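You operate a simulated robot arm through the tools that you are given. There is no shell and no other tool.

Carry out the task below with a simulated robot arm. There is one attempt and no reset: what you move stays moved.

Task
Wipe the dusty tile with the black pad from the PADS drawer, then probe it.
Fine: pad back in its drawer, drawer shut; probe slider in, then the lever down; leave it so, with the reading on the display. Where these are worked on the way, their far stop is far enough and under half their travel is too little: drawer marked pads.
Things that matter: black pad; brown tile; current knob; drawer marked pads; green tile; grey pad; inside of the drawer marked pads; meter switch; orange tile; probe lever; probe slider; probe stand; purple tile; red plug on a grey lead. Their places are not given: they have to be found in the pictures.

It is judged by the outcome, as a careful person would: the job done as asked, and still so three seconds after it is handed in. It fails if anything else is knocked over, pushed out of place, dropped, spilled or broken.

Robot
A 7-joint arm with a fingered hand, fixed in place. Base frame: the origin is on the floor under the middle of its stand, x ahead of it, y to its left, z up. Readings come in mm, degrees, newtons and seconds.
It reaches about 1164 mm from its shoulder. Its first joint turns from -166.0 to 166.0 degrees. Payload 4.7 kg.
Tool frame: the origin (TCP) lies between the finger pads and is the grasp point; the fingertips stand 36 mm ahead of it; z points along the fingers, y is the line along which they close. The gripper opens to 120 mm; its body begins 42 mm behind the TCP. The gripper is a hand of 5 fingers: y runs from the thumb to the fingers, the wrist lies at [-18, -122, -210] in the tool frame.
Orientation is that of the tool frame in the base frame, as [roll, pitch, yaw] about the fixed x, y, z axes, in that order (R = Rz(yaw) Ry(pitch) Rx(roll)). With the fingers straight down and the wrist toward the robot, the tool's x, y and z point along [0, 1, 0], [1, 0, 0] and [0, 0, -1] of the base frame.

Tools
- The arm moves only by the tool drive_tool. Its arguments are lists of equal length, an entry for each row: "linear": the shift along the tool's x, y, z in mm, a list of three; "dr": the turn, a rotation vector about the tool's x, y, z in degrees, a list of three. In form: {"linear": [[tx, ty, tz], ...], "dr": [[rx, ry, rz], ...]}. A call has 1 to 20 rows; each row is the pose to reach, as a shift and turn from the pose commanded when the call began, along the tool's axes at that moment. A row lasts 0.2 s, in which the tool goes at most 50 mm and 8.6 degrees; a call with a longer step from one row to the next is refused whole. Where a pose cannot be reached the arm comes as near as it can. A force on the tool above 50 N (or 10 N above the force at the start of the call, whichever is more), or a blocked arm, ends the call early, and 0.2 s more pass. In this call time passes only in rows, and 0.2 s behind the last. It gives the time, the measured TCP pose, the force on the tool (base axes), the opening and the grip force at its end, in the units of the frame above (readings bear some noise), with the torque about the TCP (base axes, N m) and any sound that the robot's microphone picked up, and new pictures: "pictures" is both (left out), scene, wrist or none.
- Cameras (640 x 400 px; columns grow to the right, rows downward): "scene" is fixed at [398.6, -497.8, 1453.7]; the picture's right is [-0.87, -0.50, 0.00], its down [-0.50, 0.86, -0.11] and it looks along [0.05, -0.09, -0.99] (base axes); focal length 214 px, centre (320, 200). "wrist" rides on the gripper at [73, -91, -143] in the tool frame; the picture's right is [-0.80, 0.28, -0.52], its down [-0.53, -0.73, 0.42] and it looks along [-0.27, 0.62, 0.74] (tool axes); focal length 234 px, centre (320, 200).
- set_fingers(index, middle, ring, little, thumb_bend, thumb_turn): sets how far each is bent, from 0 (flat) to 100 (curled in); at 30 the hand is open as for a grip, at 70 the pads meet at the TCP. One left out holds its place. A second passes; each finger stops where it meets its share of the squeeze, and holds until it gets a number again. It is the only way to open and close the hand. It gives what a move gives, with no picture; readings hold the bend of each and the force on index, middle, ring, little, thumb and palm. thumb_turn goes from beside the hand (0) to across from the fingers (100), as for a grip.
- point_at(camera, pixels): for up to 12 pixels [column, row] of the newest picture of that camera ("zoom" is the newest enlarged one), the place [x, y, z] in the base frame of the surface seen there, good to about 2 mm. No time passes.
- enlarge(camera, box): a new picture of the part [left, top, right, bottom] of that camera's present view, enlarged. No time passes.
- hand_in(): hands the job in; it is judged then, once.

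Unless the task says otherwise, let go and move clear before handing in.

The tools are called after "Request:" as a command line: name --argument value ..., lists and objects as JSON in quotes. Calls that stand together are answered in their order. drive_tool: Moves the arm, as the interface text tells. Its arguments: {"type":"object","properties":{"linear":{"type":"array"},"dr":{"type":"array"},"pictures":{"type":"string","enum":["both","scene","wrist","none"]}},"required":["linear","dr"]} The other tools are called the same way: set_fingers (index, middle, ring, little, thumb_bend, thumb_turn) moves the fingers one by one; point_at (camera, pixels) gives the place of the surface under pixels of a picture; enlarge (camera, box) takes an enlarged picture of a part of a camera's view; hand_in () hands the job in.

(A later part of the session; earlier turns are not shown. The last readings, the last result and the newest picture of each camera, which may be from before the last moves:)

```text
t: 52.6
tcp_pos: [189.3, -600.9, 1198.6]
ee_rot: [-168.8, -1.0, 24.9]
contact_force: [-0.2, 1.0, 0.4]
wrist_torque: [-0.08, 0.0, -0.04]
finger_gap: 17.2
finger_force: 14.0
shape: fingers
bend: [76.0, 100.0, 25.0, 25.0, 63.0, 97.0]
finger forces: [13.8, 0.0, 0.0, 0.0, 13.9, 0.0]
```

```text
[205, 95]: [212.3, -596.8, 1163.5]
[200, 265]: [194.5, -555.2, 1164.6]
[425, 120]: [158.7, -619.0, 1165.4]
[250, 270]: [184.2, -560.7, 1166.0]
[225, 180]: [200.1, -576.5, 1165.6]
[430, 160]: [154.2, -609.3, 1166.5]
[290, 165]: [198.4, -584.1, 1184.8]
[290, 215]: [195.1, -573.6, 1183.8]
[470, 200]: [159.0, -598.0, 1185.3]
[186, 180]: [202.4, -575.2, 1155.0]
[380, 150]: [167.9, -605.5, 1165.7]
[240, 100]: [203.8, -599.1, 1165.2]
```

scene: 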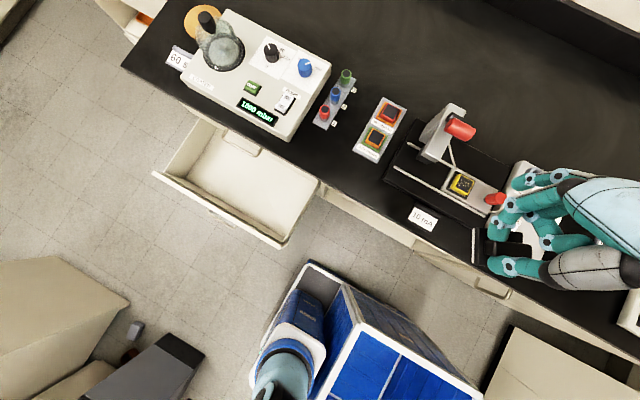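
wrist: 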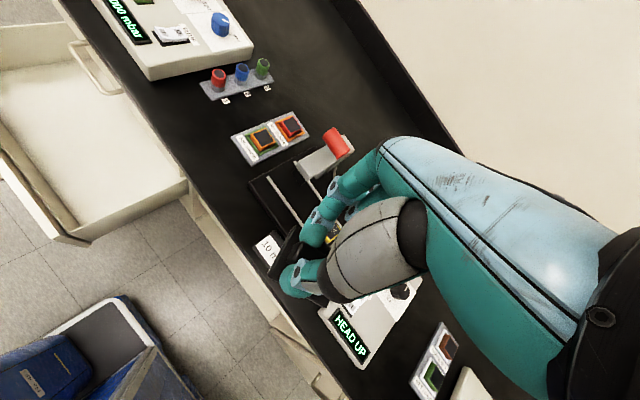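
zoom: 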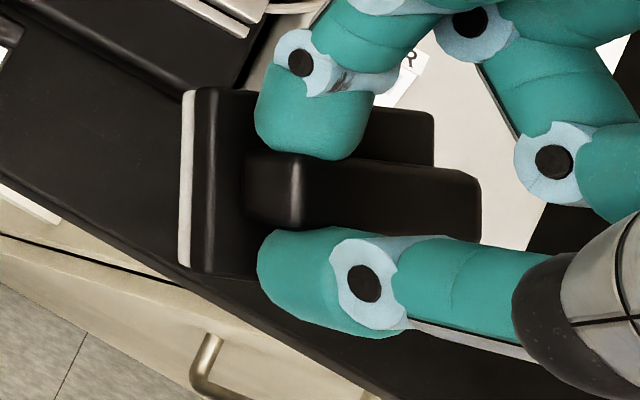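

The pad is level (base top z ≈1165±1.5), centre (176.6,−587), bottom ≈47 mm below the TCP. I'll check rail and knob heights around the tile before descending.

Request:
enlarge --camera "scene" --box '[430, 150, 520, 220]'

Request:
point_at --camera "zoom" --pixels '[[120, 250], [300, 345], [330, 150], [440, 215], [445, 315], [475, 315], [500, 310], [470, 345], [440, 335], [150, 60], [90, 210]]'

```text
5.71 times, centred on (475, 185) of scene
```

zoom: 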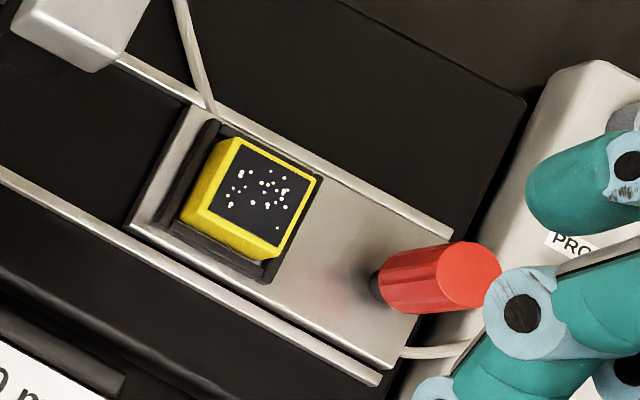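

```text
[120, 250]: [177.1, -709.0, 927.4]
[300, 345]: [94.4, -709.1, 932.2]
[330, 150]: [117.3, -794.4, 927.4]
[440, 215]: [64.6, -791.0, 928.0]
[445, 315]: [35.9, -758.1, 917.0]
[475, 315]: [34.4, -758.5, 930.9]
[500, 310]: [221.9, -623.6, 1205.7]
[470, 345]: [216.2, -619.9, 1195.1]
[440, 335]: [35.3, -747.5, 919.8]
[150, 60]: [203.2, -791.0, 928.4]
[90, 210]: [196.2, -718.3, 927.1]
```

Request:
point_at --camera "zoom" --pixels '[[468, 275], [445, 265], [490, 285], [470, 248], [465, 303], [410, 280], [375, 285], [395, 255], [195, 60], [210, 105]]'

```text
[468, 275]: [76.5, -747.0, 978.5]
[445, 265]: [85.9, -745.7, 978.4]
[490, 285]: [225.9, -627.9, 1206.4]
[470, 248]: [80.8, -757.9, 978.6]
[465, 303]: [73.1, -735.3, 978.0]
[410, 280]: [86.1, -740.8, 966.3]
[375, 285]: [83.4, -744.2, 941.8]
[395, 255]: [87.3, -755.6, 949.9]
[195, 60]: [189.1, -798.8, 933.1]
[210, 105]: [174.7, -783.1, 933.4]
```

Rails are at z≈932, knob top z 978.5 at (77,−747): all below or clear of the pad path. Moving to hover ~50 mm above the tile.

Request:
drive_tool --linear '[[-16.5, 26.9, 19.9], [-33, 53.7, 39.9], [-49.5, 80.6, 59.8], [-65.9, 107.5, 79.7], [-82.4, 134.3, 99.7], [-98.9, 161.2, 119.6]]' --dr '[[0, 0, 0], [0, 0, 0], [0, 0, 0], [0, 0, 0], [0, 0, 0], [0, 0, 0]]'

Request:
enlarge --camera "scene" --box '[420, 120, 540, 240]'

Request:
enlarge --camera "wrist" --box '[220, 150, 380, 330]'

```text
t: 54.0
tcp_pos: [158.0, -762.0, 1046.1]
ee_rot: [-168.6, -0.7, 24.8]
contact_force: [-0.3, 0.6, 1.1]
wrist_torque: [-0.06, 0.02, 0.01]
finger_gap: 16.9
finger_force: 13.6
shape: fingers
bend: [76.0, 100.0, 25.0, 25.0, 63.0, 97.0]
finger forces: [13.8, 0.0, 0.0, 0.1, 13.8, 0.0]
```

scene: 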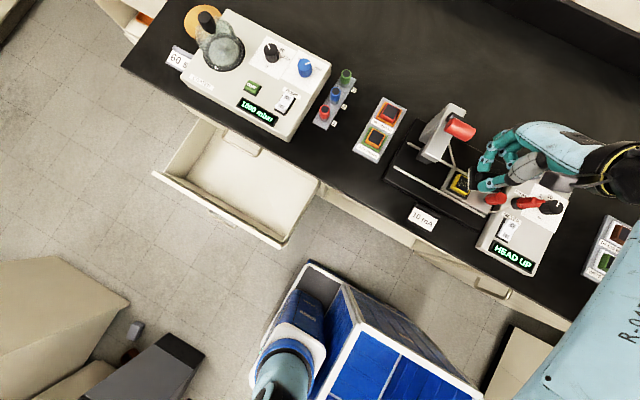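
wrist: 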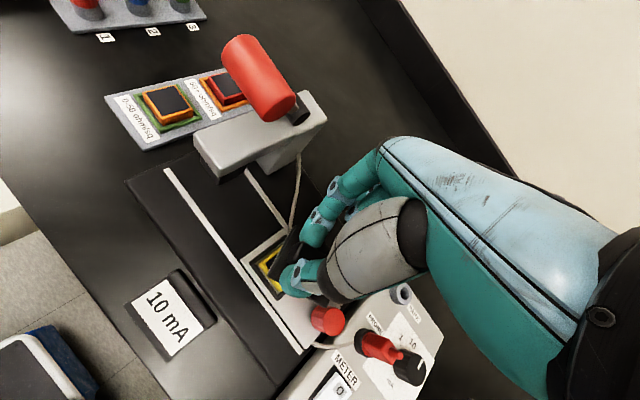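

```text
3.33 times, centred on (480, 180) of scene
```

zoom: 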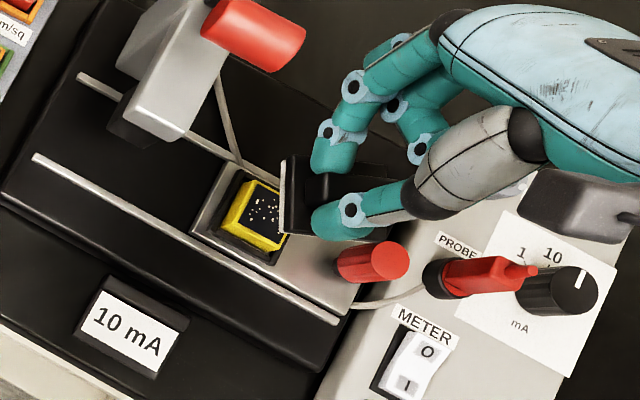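

```text
2.22 times, centred on (300, 240) of wrist
```

zoom: 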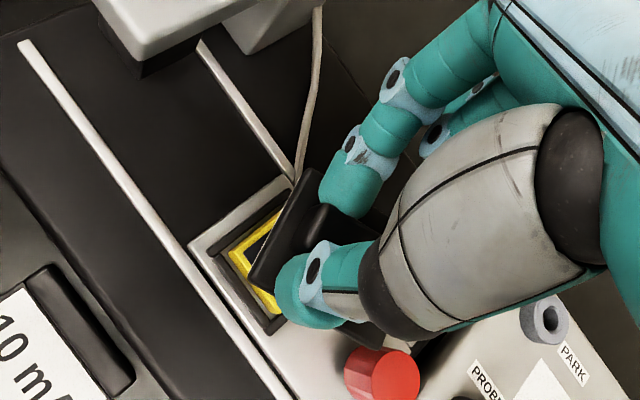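

The pad is right above the tile with clear space around. I'll descend gently to just above contact.

Request:
drive_tool --linear '[[-0.1, 1.9, 9.8], [-0.2, 3.9, 19.6], [-0.4, 5.8, 29.4], [-0.4, 7.2, 36.3], [-0.5, 8, 40.2]]' --dr '[[0, 0, 0], [0, 0, 0], [0, 0, 0], [0, 0, 0], [0, 0, 0]]'

Request:
enlarge --camera "wrist" --box '[220, 150, 380, 330]'

```text
t: 55.2
tcp_pos: [157.1, -763.6, 1005.2]
ee_rot: [-168.5, -0.7, 24.8]
contact_force: [-0.1, 0.6, -0.2]
wrist_torque: [-0.02, 0.0, -0.01]
finger_gap: 16.8
finger_force: 14.3
shape: fingers
bend: [76.0, 100.0, 25.0, 25.0, 63.0, 97.0]
finger forces: [14.0, 0.0, 0.0, 0.0, 13.7, 0.1]
```

scene: 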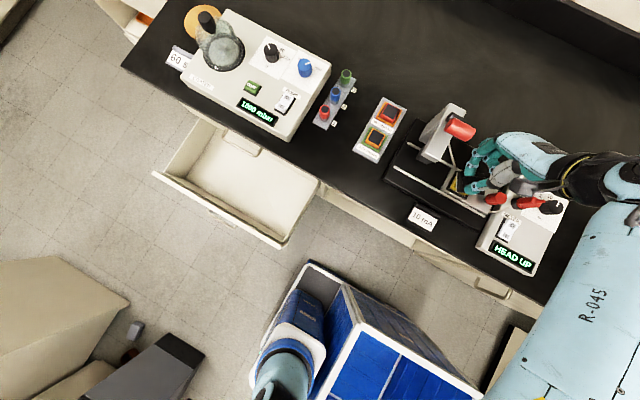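
wrist: 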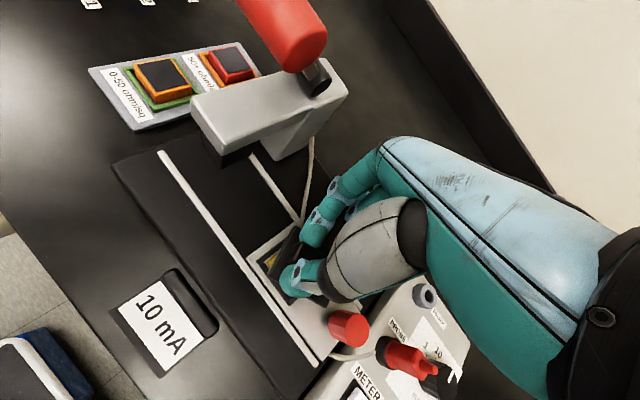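

```text
2.22 times, centred on (300, 240) of wrist
```

zoom: 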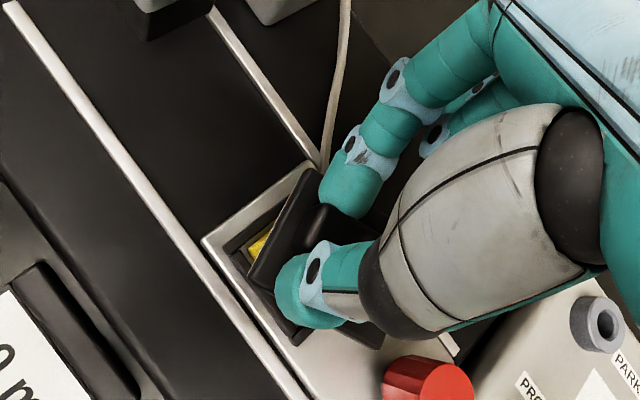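

No contact yet at TCP z≈1005. I'll step down slowly watching the force.

Request:
drive_tool --linear '[[0, 0.4, 2], [0, 0.8, 4], [0, 1, 5]]' --dr '[[0, 0, 0], [0, 0, 0], [0, 0, 0]]' --pictures "none"

Request:
drive_tool --linear '[[0, 0.2, 1], [0, 0.3, 1.5]]' --dr '[[0, 0, 0], [0, 0, 0]]' --pictures "none"

```text
t: 56.0
tcp_pos: [157.7, -761.3, 1000.9]
ee_rot: [-168.5, -0.8, 24.7]
contact_force: [0.7, -0.1, -1.1]
wrist_torque: [0.0, -0.01, -0.02]
finger_gap: 16.6
finger_force: 14.1
shape: fingers
bend: [76.0, 100.0, 25.0, 25.0, 63.0, 97.0]
finger forces: [13.8, 0.1, 0.0, 0.0, 13.8, 0.1]
```

```text
t: 56.6
tcp_pos: [157.0, -762.9, 998.9]
ee_rot: [-168.5, -0.9, 24.6]
contact_force: [0.5, 0.0, 1.1]
wrist_torque: [0.01, 0.0, -0.01]
finger_gap: 16.9
finger_force: 14.9
shape: fingers
bend: [76.0, 100.0, 25.0, 25.0, 63.0, 97.0]
finger forces: [14.4, 0.0, 0.0, 0.0, 14.7, 0.0]
```

Request:
drive_tool --linear '[[0, 0.2, 1], [0, 0.3, 1.5]]' --dr '[[0, 0, 0], [0, 0, 0]]' --pictures "none"

Request:
drive_tool --linear '[[0, 0.2, 1], [0, 0.3, 1.5]]' --dr '[[0, 0, 0], [0, 0, 0]]' --pictures "wrist"

Request:
enlarge --camera "wrist" --box '[220, 150, 380, 330]'

```text
t: 57.2
tcp_pos: [157.3, -763.1, 998.4]
ee_rot: [-168.6, -0.9, 24.7]
contact_force: [1.3, -0.5, 7.3]
wrist_torque: [0.14, 0.01, 0.02]
finger_gap: 16.8
finger_force: 15.8
shape: fingers
bend: [76.0, 100.0, 25.0, 25.0, 63.0, 97.0]
finger forces: [15.7, 0.0, 0.0, 0.1, 15.5, 0.0]
```

```text
t: 57.8
tcp_pos: [157.9, -763.1, 997.6]
ee_rot: [-168.8, -0.8, 24.7]
contact_force: [0.7, -1.8, 15.8]
wrist_torque: [0.24, 0.02, 0.01]
finger_gap: 16.6
finger_force: 16.9
shape: fingers
bend: [77.0, 100.0, 25.0, 25.0, 63.0, 97.0]
finger forces: [17.8, 0.0, 0.0, 0.0, 16.3, 0.0]
```

wrist: 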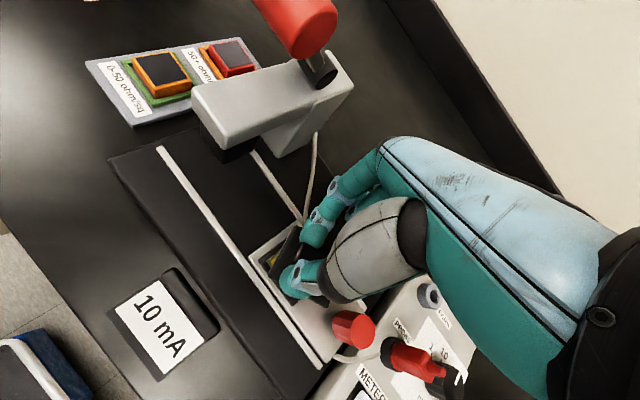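

```text
2.22 times, centred on (300, 240) of wrist
```

zoom: 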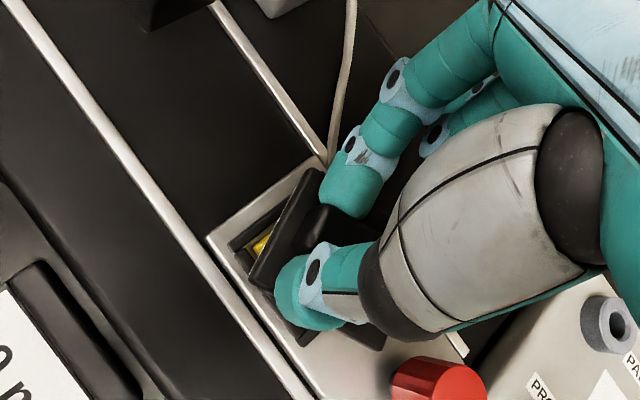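

Contact is made (≈16 N). I'll ease about 1 mm to lighten it and stroke across the tile along y, checking forces.

Request:
drive_tool --linear '[[0, -0.2, -1], [2.1, -4.6, -0.1], [4.2, -9.1, 0.8], [2.1, -4.6, -0.1], [0, -0.2, -1], [-2.1, 4.2, -1.9], [-4.2, 8.7, -2.7], [-2.1, 4.2, -1.9], [0, -0.2, -1]]' --dr '[[0, 0, 0], [0, 0, 0], [0, 0, 0], [0, 0, 0], [0, 0, 0], [0, 0, 0], [0, 0, 0], [0, 0, 0], [0, 0, 0]]'

Request:
enlarge --camera "wrist" --box '[220, 150, 380, 330]'

```text
t: 59.8
tcp_pos: [157.3, -762.6, 997.5]
ee_rot: [-168.4, -0.7, 24.8]
contact_force: [0.1, -3.2, 9.9]
wrist_torque: [0.11, -0.03, 0.02]
finger_gap: 16.8
finger_force: 15.8
shape: fingers
bend: [77.0, 100.0, 25.0, 25.0, 63.0, 97.0]
finger forces: [17.7, 0.1, 0.1, 0.1, 14.4, 0.0]
```

scene: 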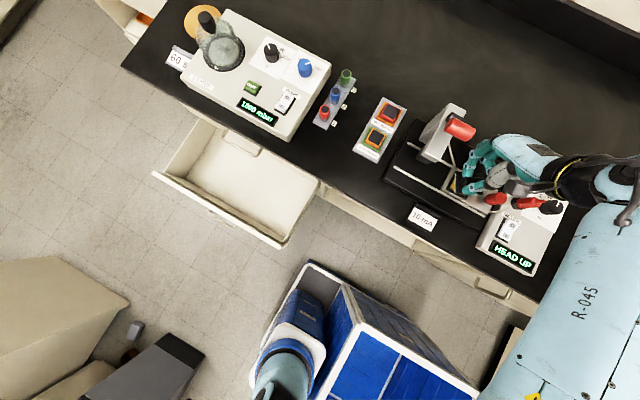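
wrist: 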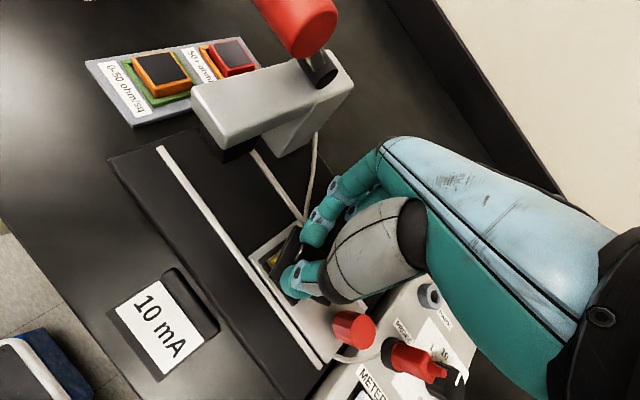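

```text
2.22 times, centred on (300, 240) of wrist
```

zoom: 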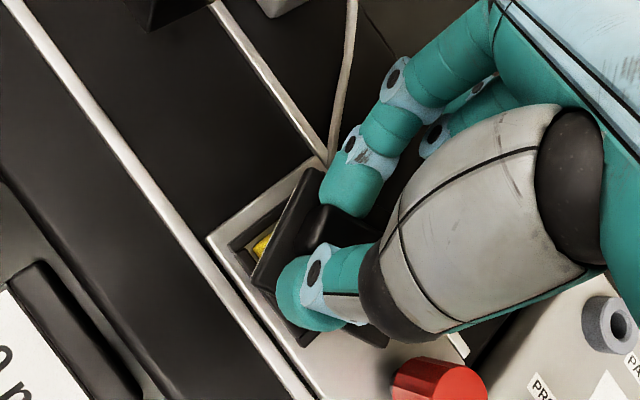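

The stroke worked with ~10 N and the grip held. I'll do a fuller pattern of strokes at two x offsets.

Request:
drive_tool --linear '[[4.5, 2.1, -0.4], [7.5, -4.2, 0.8], [10.4, -10.4, 2.1], [7.5, -4.2, 0.8], [4.5, 2.1, -0.4], [1.6, 8.3, -1.6], [-1.4, 14.5, -2.9], [1.6, 8.3, -1.6], [4.5, 2.1, -0.4], [0, 0, 0], [-4.5, -2.1, 0.4], [-1.6, -8.3, 1.6], [1.4, -14.5, 2.9], [-1.6, -8.3, 1.6], [-4.5, -2.1, 0.4], [-7.5, 4.2, -0.8], [-10.4, 10.4, -2.1], [-7.5, 4.2, -0.8], [-4.5, -2.1, 0.4], [0, 0, 0]]' --dr '[[0, 0, 0], [0, 0, 0], [0, 0, 0], [0, 0, 0], [0, 0, 0], [0, 0, 0], [0, 0, 0], [0, 0, 0], [0, 0, 0], [0, 0, 0], [0, 0, 0], [0, 0, 0], [0, 0, 0], [0, 0, 0], [0, 0, 0], [0, 0, 0], [0, 0, 0], [0, 0, 0], [0, 0, 0], [0, 0, 0]]'

Request:
enlarge --camera "wrist" --box '[220, 150, 380, 330]'

```text
t: 64.0
tcp_pos: [157.7, -762.9, 996.0]
ee_rot: [-168.5, -0.8, 24.8]
contact_force: [-0.9, -1.8, 6.1]
wrist_torque: [0.05, 0.04, 0.02]
finger_gap: 17.1
finger_force: 16.0
shape: fingers
bend: [77.0, 100.0, 25.0, 25.0, 63.0, 97.0]
finger forces: [16.7, 0.1, 0.0, 0.0, 15.4, 0.0]
```

scene: 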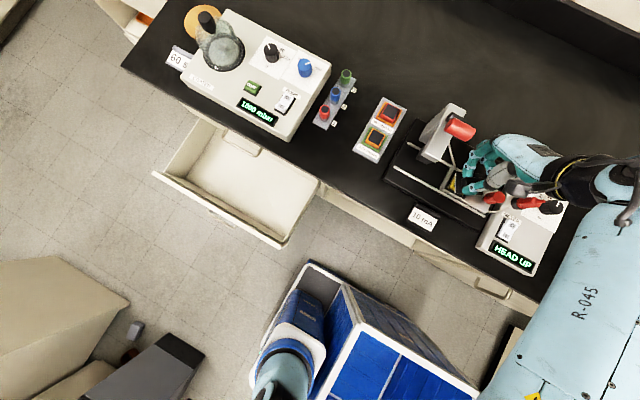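
wrist: 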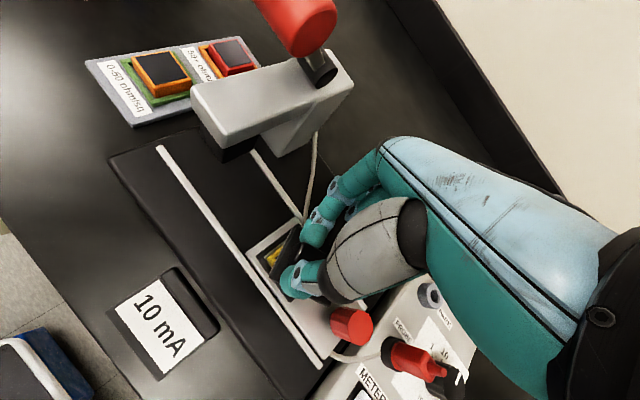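

```text
2.22 times, centred on (300, 240) of wrist
```

zoom: 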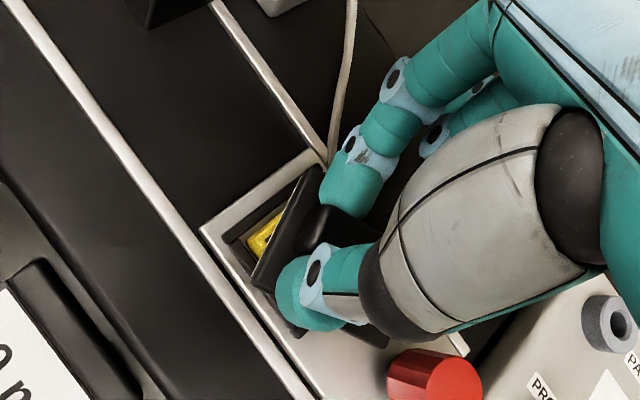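

The strokes are done at 6–15 N. I'll lift the pad and look at the tile for remaining dust.

Request:
drive_tool --linear '[[0, -3, -14.7], [0, -6, -29.4], [0, -10, -49], [-8, -25, -62], [-16, -45, -75]]' --dr '[[0, 0, 0], [0, 0, 0], [0, 0, 0], [0, 0, 0], [0, 0, 0]]'

Request:
enlarge --camera "scene" --box '[430, 150, 520, 220]'

Request:
enlarge --camera "wrist" --box '[220, 150, 380, 330]'

```text
t: 65.2
tcp_pos: [130.5, -744.0, 1078.1]
ee_rot: [-168.5, -0.8, 24.7]
contact_force: [-0.2, 0.2, -0.8]
wrist_torque: [-0.01, -0.01, -0.01]
finger_gap: 17.2
finger_force: 14.5
shape: fingers
bend: [76.0, 100.0, 25.0, 25.0, 63.0, 97.0]
finger forces: [14.6, 0.0, 0.0, 0.0, 14.7, 0.1]
```

scene: 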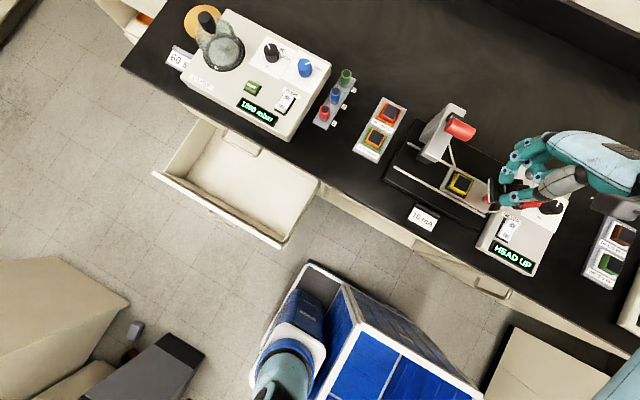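
wrist: 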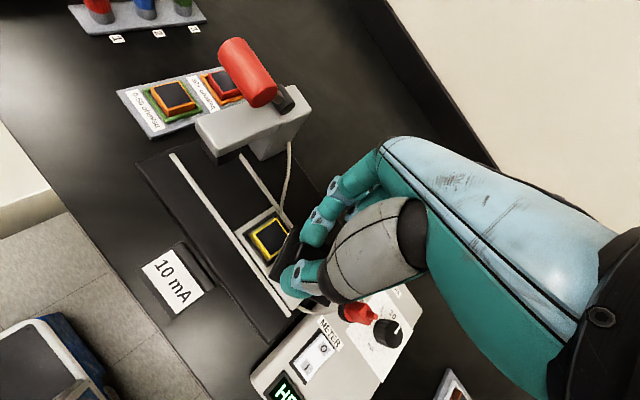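

```text
5.71 times, centred on (475, 185) of scene
```

zoom: 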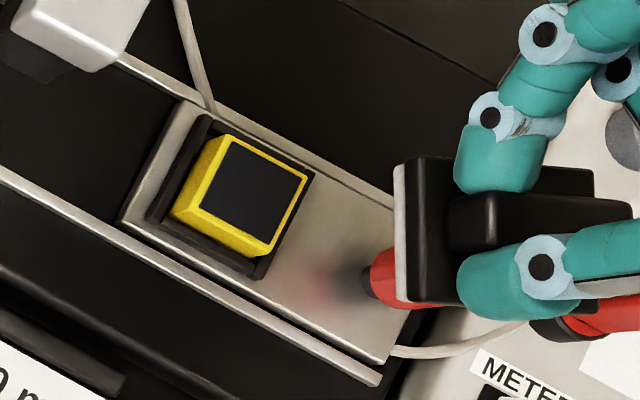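

```text
2.22 times, centred on (300, 240) of wrist
```

zoom: 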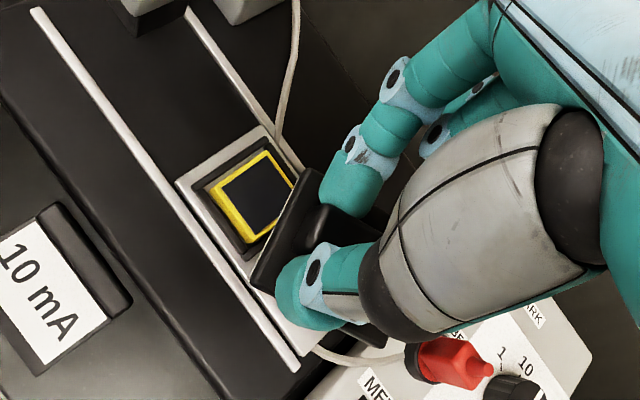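

The tile is clean now and still seated. While here I'll check the current knob, plug and meter switch closely.

Request:
enlarge --camera "wrist" --box '[240, 270, 440, 400]'

Request:
enlarge --camera "wrist" --box '[180, 20, 330, 220]'

```text
3.08 times, centred on (340, 335) of wrist
```

zoom: 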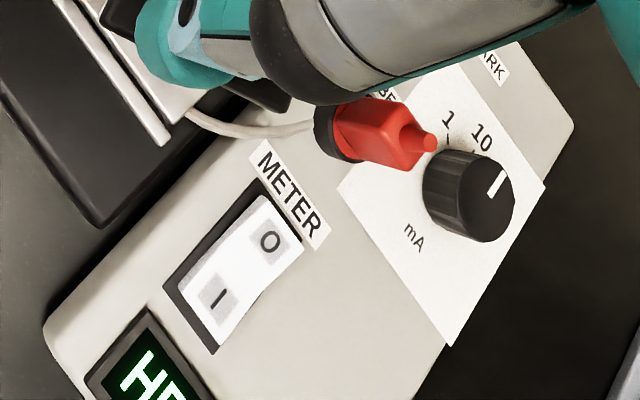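

```text
2.00 times, centred on (255, 120) of wrist
```

zoom: 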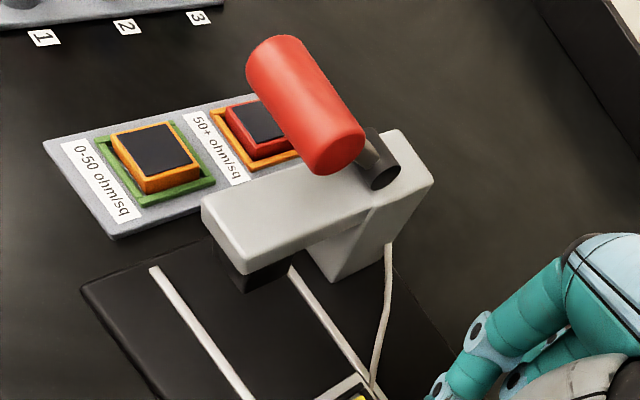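

The knob points to 10, the plug is in PROBE and the meter is on. I'll measure the lever geometry for later.

Request:
point_at --camera "zoom" --pixels '[[385, 172], [362, 152], [345, 140], [335, 160], [360, 150], [270, 55], [250, 75], [300, 100], [330, 100], [250, 250], [240, 275], [400, 150]]'

```text
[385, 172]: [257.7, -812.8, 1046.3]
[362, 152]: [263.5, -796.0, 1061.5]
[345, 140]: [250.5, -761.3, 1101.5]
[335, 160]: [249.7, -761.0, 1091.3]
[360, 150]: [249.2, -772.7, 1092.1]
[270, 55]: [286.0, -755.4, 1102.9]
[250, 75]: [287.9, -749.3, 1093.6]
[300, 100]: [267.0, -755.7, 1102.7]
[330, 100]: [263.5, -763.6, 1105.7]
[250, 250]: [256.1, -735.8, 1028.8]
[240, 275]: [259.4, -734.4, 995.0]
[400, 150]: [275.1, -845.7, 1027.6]
```

Lever handle: pivot ≈(268,−813,1046), red grip centre ≈(268,−763,1092). Now I'll carry the pad back: retreat up and toward the robot, turning the hand to yaw 96° while keeping the pad level.

Request:
drive_tool --linear '[[21.1, -31.6, -26.3], [42.2, -63.1, -52.5], [68.7, -92.2, -79.2], [97, -119.3, -100.2], [127.5, -125.6, -98.9], [158, -131.9, -97.6], [188.5, -138.2, -96.3], [219, -144.5, -95], [249.5, -150.8, -93.7], [280, -157.1, -92.4], [310.5, -163.4, -91.1], [341, -169.7, -89.8], [371.5, -176, -88.5], [402, -182.3, -87.2]]' --dr '[[0, 0, 0], [0, 0, 0], [0, 0, 0], [0, 0, 0], [0.1, -1.42, -6.98], [0.2, -2.84, -13.96], [0.3, -4.26, -20.94], [0.4, -5.68, -27.92], [0.5, -7.1, -34.9], [0.6, -8.52, -41.88], [0.7, -9.94, -48.86], [0.8, -11.36, -55.84], [0.9, -12.78, -62.82], [1, -14.2, -69.8]]'

```text
t: 68.2
tcp_pos: [426.0, -429.6, 1206.0]
ee_rot: [-168.4, -0.8, 96.1]
contact_force: [0.3, 0.0, -0.8]
wrist_torque: [0.02, -0.06, -0.01]
finger_gap: 17.0
finger_force: 14.6
shape: fingers
bend: [76.0, 100.0, 25.0, 25.0, 63.0, 97.0]
finger forces: [14.5, 0.0, 0.1, 0.1, 14.5, 0.1]
```

scene: 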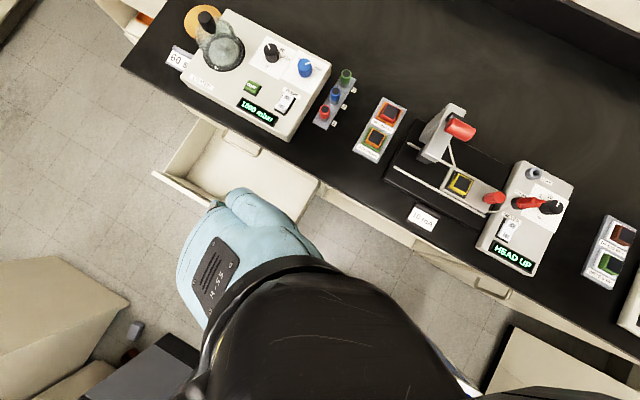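
wrist: 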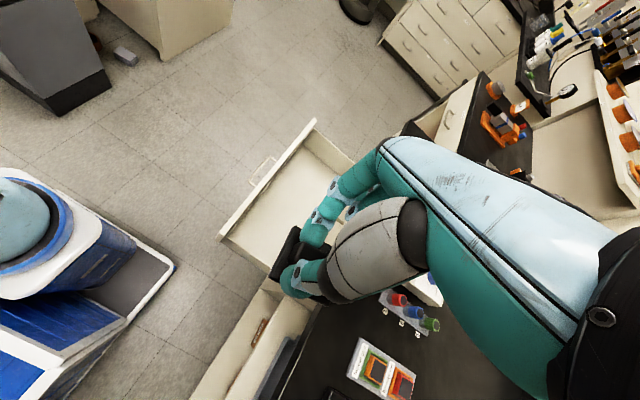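

Pose reached, pad level in the grip. Now descend in a straight line to above the open drawer.

Request:
drive_tool --linear '[[-4.3, 28.3, 32.9], [-8.6, 56.5, 65.8], [-12.9, 84.8, 98.7], [-17.2, 113, 131.6], [-21.5, 141.3, 164.5], [-25.8, 169.6, 197.4], [-30.1, 197.8, 230.3], [-34.4, 226.1, 263.2], [-38.7, 254.3, 296.1], [-43, 282.6, 329], [-47.3, 310.9, 361.9], [-51.6, 339.1, 394.8], [-55.9, 367.4, 427.7], [-60.2, 395.6, 460.6], [-64.5, 423.9, 493.6], [-68.8, 452.2, 526.5]]' --dr '[[0, 0, 0], [0, 0, 0], [0, 0, 0], [0, 0, 0], [0, 0, 0], [0, 0, 0], [0, 0, 0], [0, 0, 0], [0, 0, 0], [0, 0, 0], [0, 0, 0], [0, 0, 0], [0, 0, 0], [0, 0, 0], [0, 0, 0], [0, 0, 0]]'

Request:
enlarge --camera "wrist" --box '[220, 150, 380, 330]'

```text
t: 71.6
tcp_pos: [769.8, -456.0, 601.3]
ee_rot: [-168.6, -0.7, 95.9]
contact_force: [0.3, -0.2, 0.1]
wrist_torque: [0.01, 0.0, -0.01]
finger_gap: 16.7
finger_force: 14.4
shape: fingers
bend: [76.0, 100.0, 25.0, 25.0, 63.0, 97.0]
finger forces: [14.4, 0.1, 0.0, 0.0, 14.4, 0.0]
```

scene: 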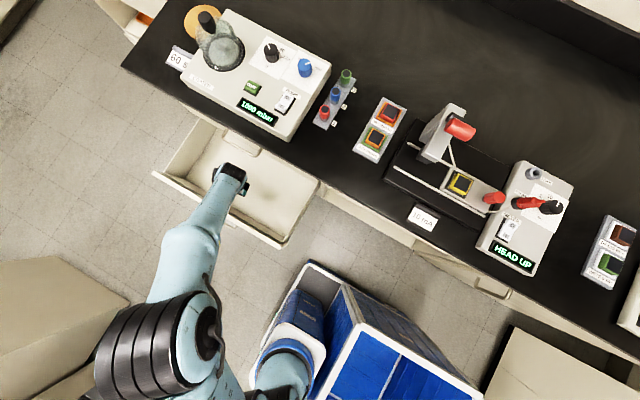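
wrist: 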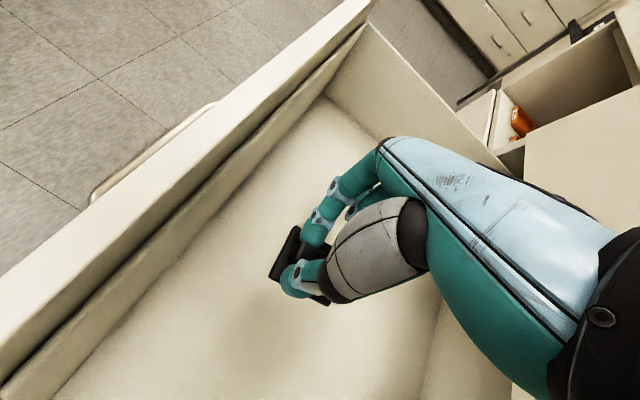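

```text
2.22 times, centred on (300, 240) of wrist
```

zoom: 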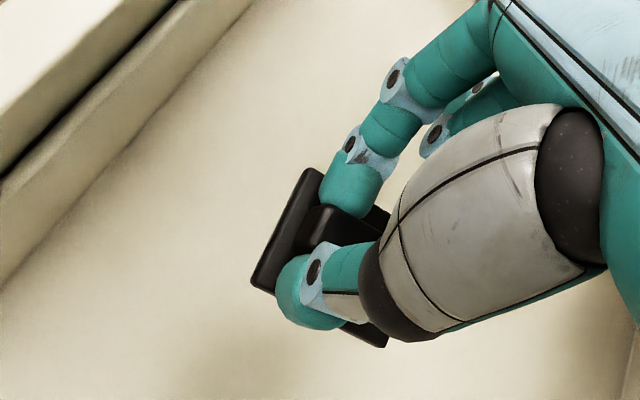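

The pad hangs over the drawer interior, well inside the walls. Lowering it to just above the drawer floor.

Request:
drive_tool --linear '[[0, 6, 29.4], [-0.4, 11.9, 58.8], [-1, 15.9, 78.4], [-1.2, 17.3, 85.3]]' --dr '[[0, 0, 0], [0, 0, 0], [0, 0, 0], [0, 0, 0]]' --pictures "none"

Request:
drive_tool --linear '[[0, 0.4, 2], [0, 0.8, 4]]' --dr '[[0, 0, 0], [0, 0, 0]]' --pictures "none"

Request:
drive_tool --linear '[[0, 0.4, 2], [0, 0.6, 3]]' --dr '[[0, 0, 0], [0, 0, 0]]' --pictures "wrist"

```text
t: 72.6
tcp_pos: [769.2, -454.7, 512.8]
ee_rot: [-168.5, -0.8, 95.9]
contact_force: [0.2, -1.0, -1.1]
wrist_torque: [-0.03, -0.02, 0.03]
finger_gap: 16.8
finger_force: 14.3
shape: fingers
bend: [76.0, 100.0, 25.0, 25.0, 63.0, 97.0]
finger forces: [14.4, 0.0, 0.1, 0.0, 14.3, 0.0]
```

```text
t: 73.2
tcp_pos: [769.7, -454.6, 508.6]
ee_rot: [-168.6, -0.8, 96.1]
contact_force: [-1.5, -0.5, -0.6]
wrist_torque: [0.02, -0.02, 0.02]
finger_gap: 16.9
finger_force: 14.8
shape: fingers
bend: [76.0, 100.0, 25.0, 25.0, 63.0, 97.0]
finger forces: [14.4, 0.0, 0.1, 0.0, 14.2, 0.0]
```

```text
t: 73.8
tcp_pos: [768.1, -454.2, 503.6]
ee_rot: [-168.5, -0.8, 96.0]
contact_force: [0.8, 1.0, 0.0]
wrist_torque: [0.01, -0.01, 0.0]
finger_gap: 16.8
finger_force: 14.7
shape: fingers
bend: [76.0, 100.0, 25.0, 25.0, 63.0, 97.0]
finger forces: [14.5, 0.0, 0.0, 0.0, 14.3, 0.0]
```

wrist: 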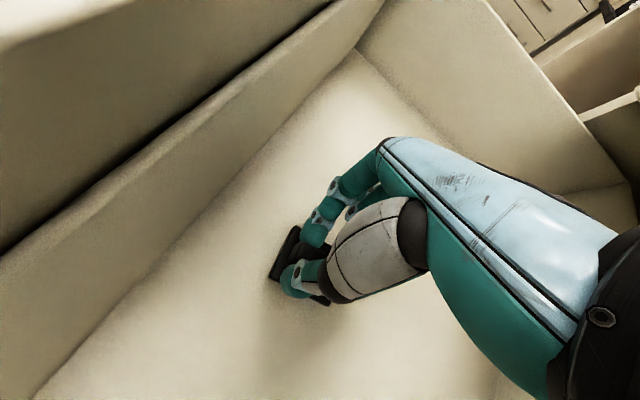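

Still no contact at z≈504; continue in small steps.

Request:
drive_tool --linear '[[0, 0.4, 2]]' --dr '[[0, 0, 0]]' --pictures "none"

Request:
drive_tool --linear '[[0, 0.3, 1.5]]' --dr '[[0, 0, 0]]' --pictures "wrist"

Request:
enlarge --camera "wrist" --box '[220, 150, 380, 330]'

```text
t: 74.2
tcp_pos: [767.3, -454.1, 504.0]
ee_rot: [-168.4, -0.8, 96.0]
contact_force: [-0.7, 0.8, 3.1]
wrist_torque: [0.06, 0.0, 0.01]
finger_gap: 16.6
finger_force: 15.1
shape: fingers
bend: [76.0, 100.0, 25.0, 25.0, 63.0, 97.0]
finger forces: [14.5, 0.1, 0.0, 0.1, 15.4, 0.2]
```

```text
t: 74.6
tcp_pos: [770.0, -455.1, 502.7]
ee_rot: [-168.6, -0.7, 96.1]
contact_force: [-3.9, 0.6, 11.0]
wrist_torque: [0.11, 0.22, -0.02]
finger_gap: 16.7
finger_force: 15.7
shape: fingers
bend: [77.0, 100.0, 25.0, 25.0, 63.0, 97.0]
finger forces: [14.6, 0.1, 0.0, 0.1, 17.5, 0.0]
```

wrist: 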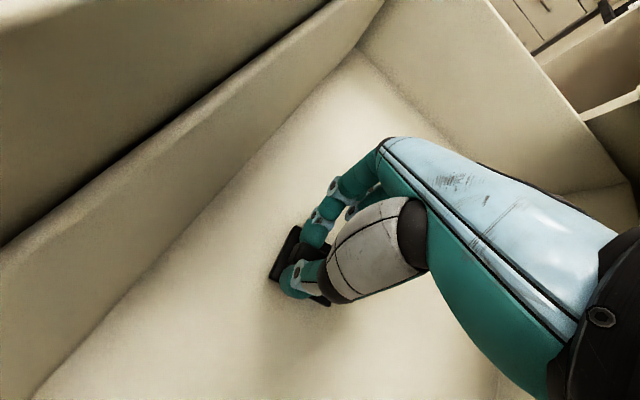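

```text
2.22 times, centred on (300, 240) of wrist
```

zoom: 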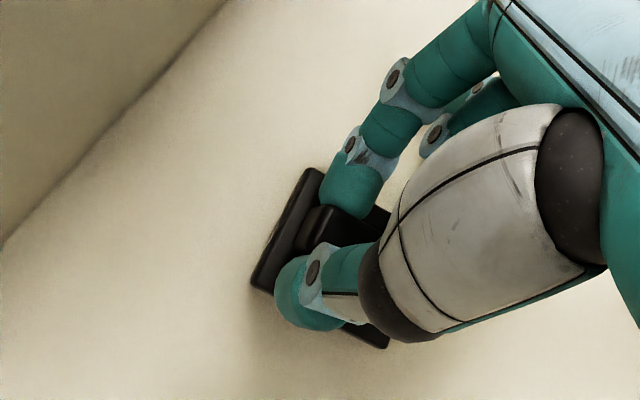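

The pad rests on the drawer floor. I'll open thumb and index (keeping the middle curled) and lift straight up.

Request:
set_fingers --index 64 --thumb_bend 45

Request:
drive_tool --linear '[[0, -2, -9.8], [0, -5, -24.5], [0, -10, -49], [0, -16, -78.4], [0, -22, -108]]' --dr '[[0, 0, 0], [0, 0, 0], [0, 0, 0], [0, 0, 0], [0, 0, 0]]'

Request:
enlarge --camera "wrist" --box '[200, 150, 400, 350]'

```text
t: 75.6
tcp_pos: [768.1, -454.8, 503.7]
ee_rot: [-168.6, -0.7, 95.9]
contact_force: [5.7, 0.9, 19.8]
wrist_torque: [0.14, -0.02, -0.01]
finger_gap: 34.8
finger_force: 11.0
shape: fingers
bend: [73.0, 100.0, 25.0, 25.0, 45.0, 97.0]
finger forces: [21.5, 0.0, 0.0, 0.1, 0.0, 0.0]
```

```text
t: 76.8
tcp_pos: [768.1, -456.9, 611.6]
ee_rot: [-168.5, -0.9, 96.1]
contact_force: [0.3, -0.6, -1.0]
wrist_torque: [0.03, 0.02, -0.02]
finger_gap: 49.0
finger_force: 0.2
shape: fingers
bend: [64.0, 100.0, 25.0, 25.0, 45.0, 97.0]
finger forces: [0.0, 0.1, 0.0, 0.0, 0.0, 0.0]
```

scene: 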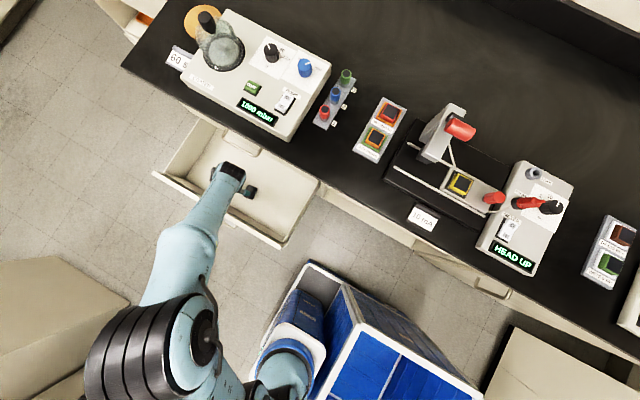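
wrist: 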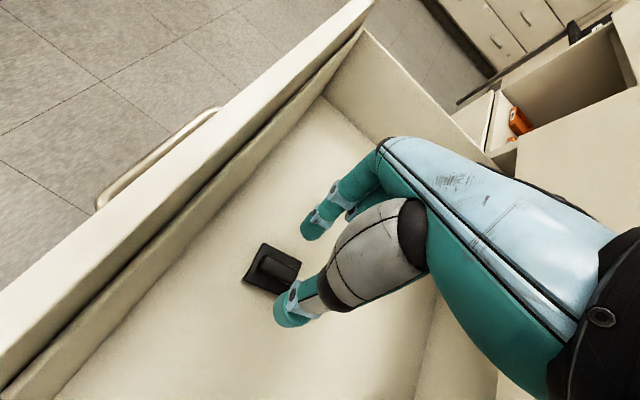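

```text
2.00 times, centred on (300, 250) of wrist
```

zoom: 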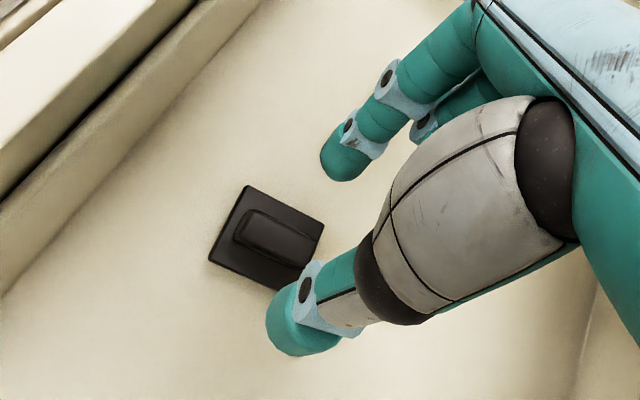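

The pad lies flat in the drawer at (270,265). I'll straighten the fingers, lift out over the front panel and turn the hand to face the drawer for closing it.

Request:
set_fingers --index 55 --middle 55 --ring 55 --little 55 --thumb_bend 42

Request:
drive_tool --linear '[[0, -9, -44.1], [0, -17.9, -88.2], [30.9, -31.5, -121.1], [62.3, -48, -143.3], [91.2, -67.6, -154.6], [102.9, -61.6, -149.5], [114.6, -55.5, -144.4], [126.3, -49.5, -139.3], [138, -43.4, -134.2], [149.7, -37.4, -129.1], [161.4, -31.3, -124], [173.1, -25.3, -118.9], [184.8, -19.2, -113.8], [196.5, -13.2, -108.7], [208.2, -7.1, -103.6], [219.9, -1.1, -98.5], [231.6, 5, -93.4], [243.3, 11, -88.3], [255, 17.1, -83.2]]' --dr '[[0, 0, 0], [0, 0, 0], [0, 0, 0], [0, 0, 0], [0, 0, 0], [-3.79, -2.96, 6.58], [-7.59, -5.93, 13.16], [-11.38, -8.89, 19.74], [-15.17, -11.86, 26.31], [-18.96, -14.82, 32.89], [-22.76, -17.79, 39.47], [-26.55, -20.75, 46.05], [-30.34, -23.71, 52.63], [-34.14, -26.68, 59.21], [-37.93, -29.64, 65.79], [-41.72, -32.61, 72.36], [-45.51, -35.57, 78.94], [-49.31, -38.54, 85.52], [-53.1, -41.5, 92.1]]'

```text
t: 77.8
tcp_pos: [767.8, -454.9, 611.4]
ee_rot: [-168.5, -0.8, 96.1]
contact_force: [0.6, 0.8, 0.0]
wrist_torque: [-0.03, -0.01, 0.04]
finger_gap: 66.8
finger_force: 0.0
shape: fingers
bend: [55.0, 55.0, 55.0, 55.0, 42.0, 97.0]
finger forces: [0.0, 0.0, 0.0, 0.1, 0.1, 0.1]
```

```text
t: 81.8
tcp_pos: [774.4, -198.4, 694.0]
ee_rot: [120.8, 0.0, 0.0]
contact_force: [0.3, 0.6, 1.2]
wrist_torque: [0.01, 0.01, 0.01]
finger_gap: 67.6
finger_force: 0.1
shape: fingers
bend: [55.0, 55.0, 55.0, 55.0, 42.0, 98.0]
finger forces: [0.0, 0.0, 0.1, 0.0, 0.0, 0.0]
```

scene: 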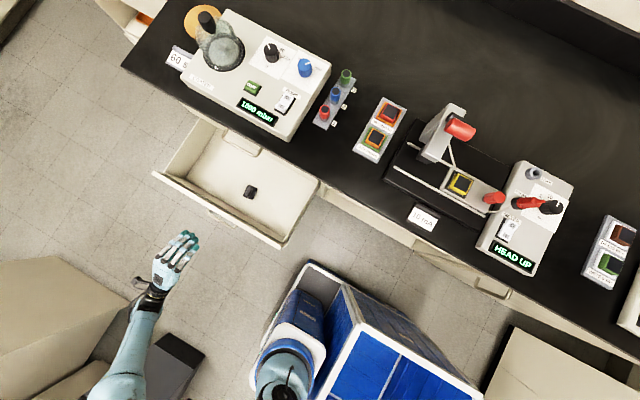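
wrist: 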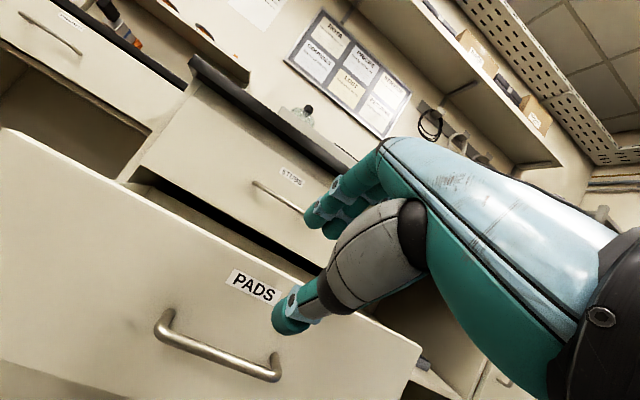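

The hand faces the open drawer; PADS label at (250,285), handle at (215,350). I'll measure panel face and top edge.

Request:
point_at --camera "wrist" --pixels '[[250, 285], [200, 240], [260, 262], [170, 210], [100, 200], [300, 290], [215, 347], [180, 310], [350, 350], [100, 300]]'

Request:
enlarge --camera "wrist" --box '[100, 180, 340, 400]'

```text
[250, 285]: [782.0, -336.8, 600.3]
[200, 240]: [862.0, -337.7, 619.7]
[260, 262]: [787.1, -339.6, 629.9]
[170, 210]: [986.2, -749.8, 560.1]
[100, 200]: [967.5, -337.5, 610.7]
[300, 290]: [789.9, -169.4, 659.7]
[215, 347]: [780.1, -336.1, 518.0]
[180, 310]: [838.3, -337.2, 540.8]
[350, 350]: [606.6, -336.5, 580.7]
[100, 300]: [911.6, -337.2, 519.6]
```

```text
1.82 times, centred on (220, 290) of wrist
```

zoom: 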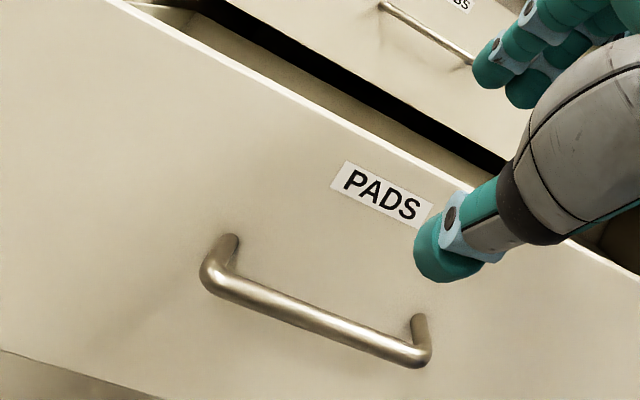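

Request:
point_at --camera "zoom" --pixels '[[320, 318], [260, 290], [370, 340], [215, 265], [425, 345], [310, 325]]'

```text
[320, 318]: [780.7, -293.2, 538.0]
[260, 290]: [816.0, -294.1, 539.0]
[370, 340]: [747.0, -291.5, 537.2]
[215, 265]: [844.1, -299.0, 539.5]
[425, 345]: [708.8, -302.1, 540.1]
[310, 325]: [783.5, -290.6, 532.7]
```

Bar centre now ≈(775,−297,535). I'll approach it as before and grip to push the drawer shut.

Request:
drive_tool --linear '[[0, -28, 27], [0, -56, 54], [0, -84.8, 80.4], [0, -84.8, 100], [0, -84.8, 120], [0, -84.8, 133], [0, -84.8, 140]]' --dr '[[-0.3, 0, 0], [-0.5, 0, 0], [-0.8, 0, 0], [-0.8, 0, 0], [-0.8, 0, 0], [-0.8, 0, 0], [-0.8, 0, 0]]'

Request:
enlarge --camera "wrist" --box '[200, 160, 400, 320]'

```text
t: 83.4
tcp_pos: [774.4, -275.8, 549.3]
ee_rot: [120.1, 0.1, 0.1]
contact_force: [0.0, -0.3, 0.7]
wrist_torque: [0.0, -0.02, 0.02]
finger_gap: 67.5
finger_force: 0.1
shape: fingers
bend: [55.0, 55.0, 55.0, 55.0, 42.0, 98.0]
finger forces: [0.0, 0.0, 0.1, 0.1, 0.0, 0.0]
```

scene: 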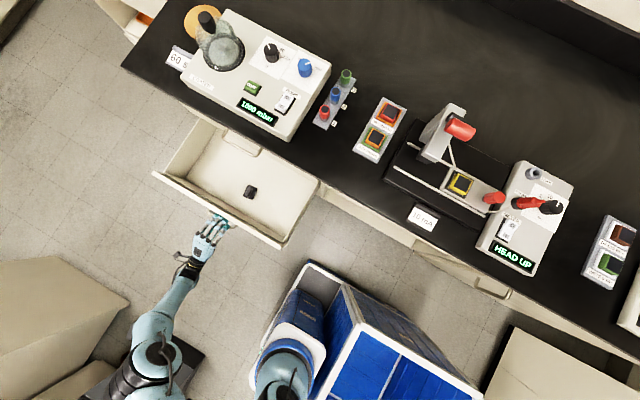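
wrist: 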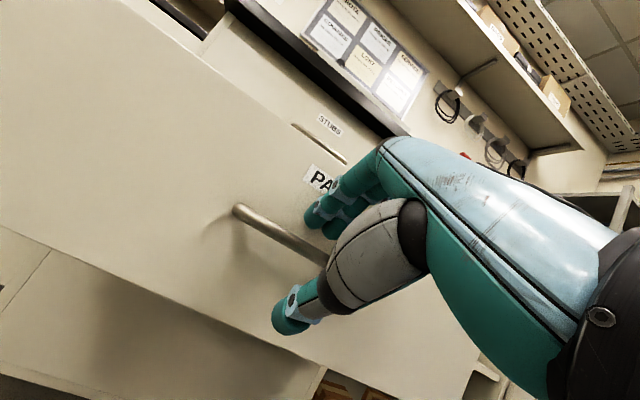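

```text
2.50 times, centred on (300, 240) of wrist
```

zoom: 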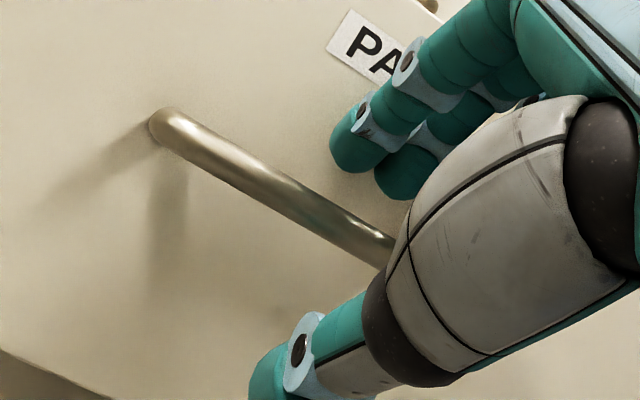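

The bar sits between fingers and thumb as before. Closing the grip on it.

Request:
set_fingers --index 82 --middle 82 --ring 82 --little 82 --thumb_bend 75

Request:
drive_tool --linear '[[0, 8, 13.9], [0, 18, 31.2], [0, 30, 52], [0, 44, 76.2], [0, 58, 100.5], [0, 72, 124.7], [0, 86, 149], [0, 100, 173.2], [0, 112, 194], [0, 122, 211.3]]' --dr '[[0, 0, 0], [0, 0, 0], [0, 0, 0], [0, 0, 0], [0, 0, 0], [0, 0, 0], [0, 0, 0], [0, 0, 0], [0, 0, 0], [0, 0, 0]]'

```text
t: 84.4
tcp_pos: [774.5, -275.8, 549.3]
ee_rot: [120.0, 0.1, 0.0]
contact_force: [-4.1, -0.9, 5.8]
wrist_torque: [0.14, 0.47, 0.51]
finger_gap: 6.7
finger_force: 29.6
shape: fingers
bend: [79.0, 79.0, 80.0, 82.0, 67.0, 97.0]
finger forces: [10.6, 10.9, 12.7, 0.0, 24.4, 0.0]
```

```text
t: 86.6
tcp_pos: [776.4, -522.1, 549.6]
ee_rot: [120.1, 0.2, 0.0]
contact_force: [-11.5, -1.7, 1.7]
wrist_torque: [0.12, 0.5, 0.48]
finger_gap: 7.3
finger_force: 29.1
shape: fingers
bend: [80.0, 80.0, 81.0, 82.0, 68.0, 97.0]
finger forces: [10.9, 10.3, 11.5, 0.0, 25.7, 0.1]
```

scene: 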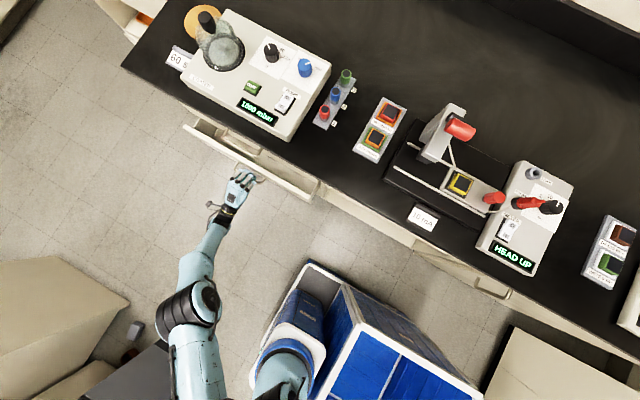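
wrist: 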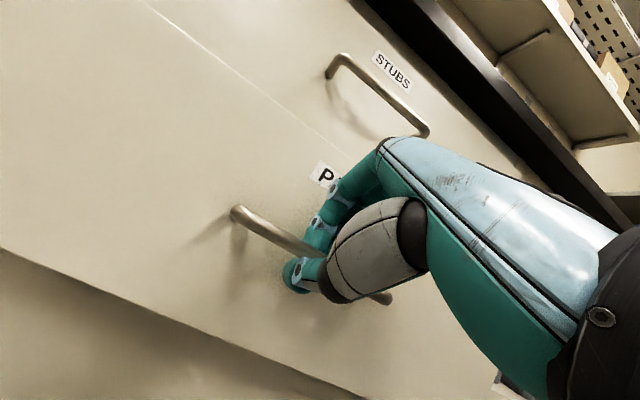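

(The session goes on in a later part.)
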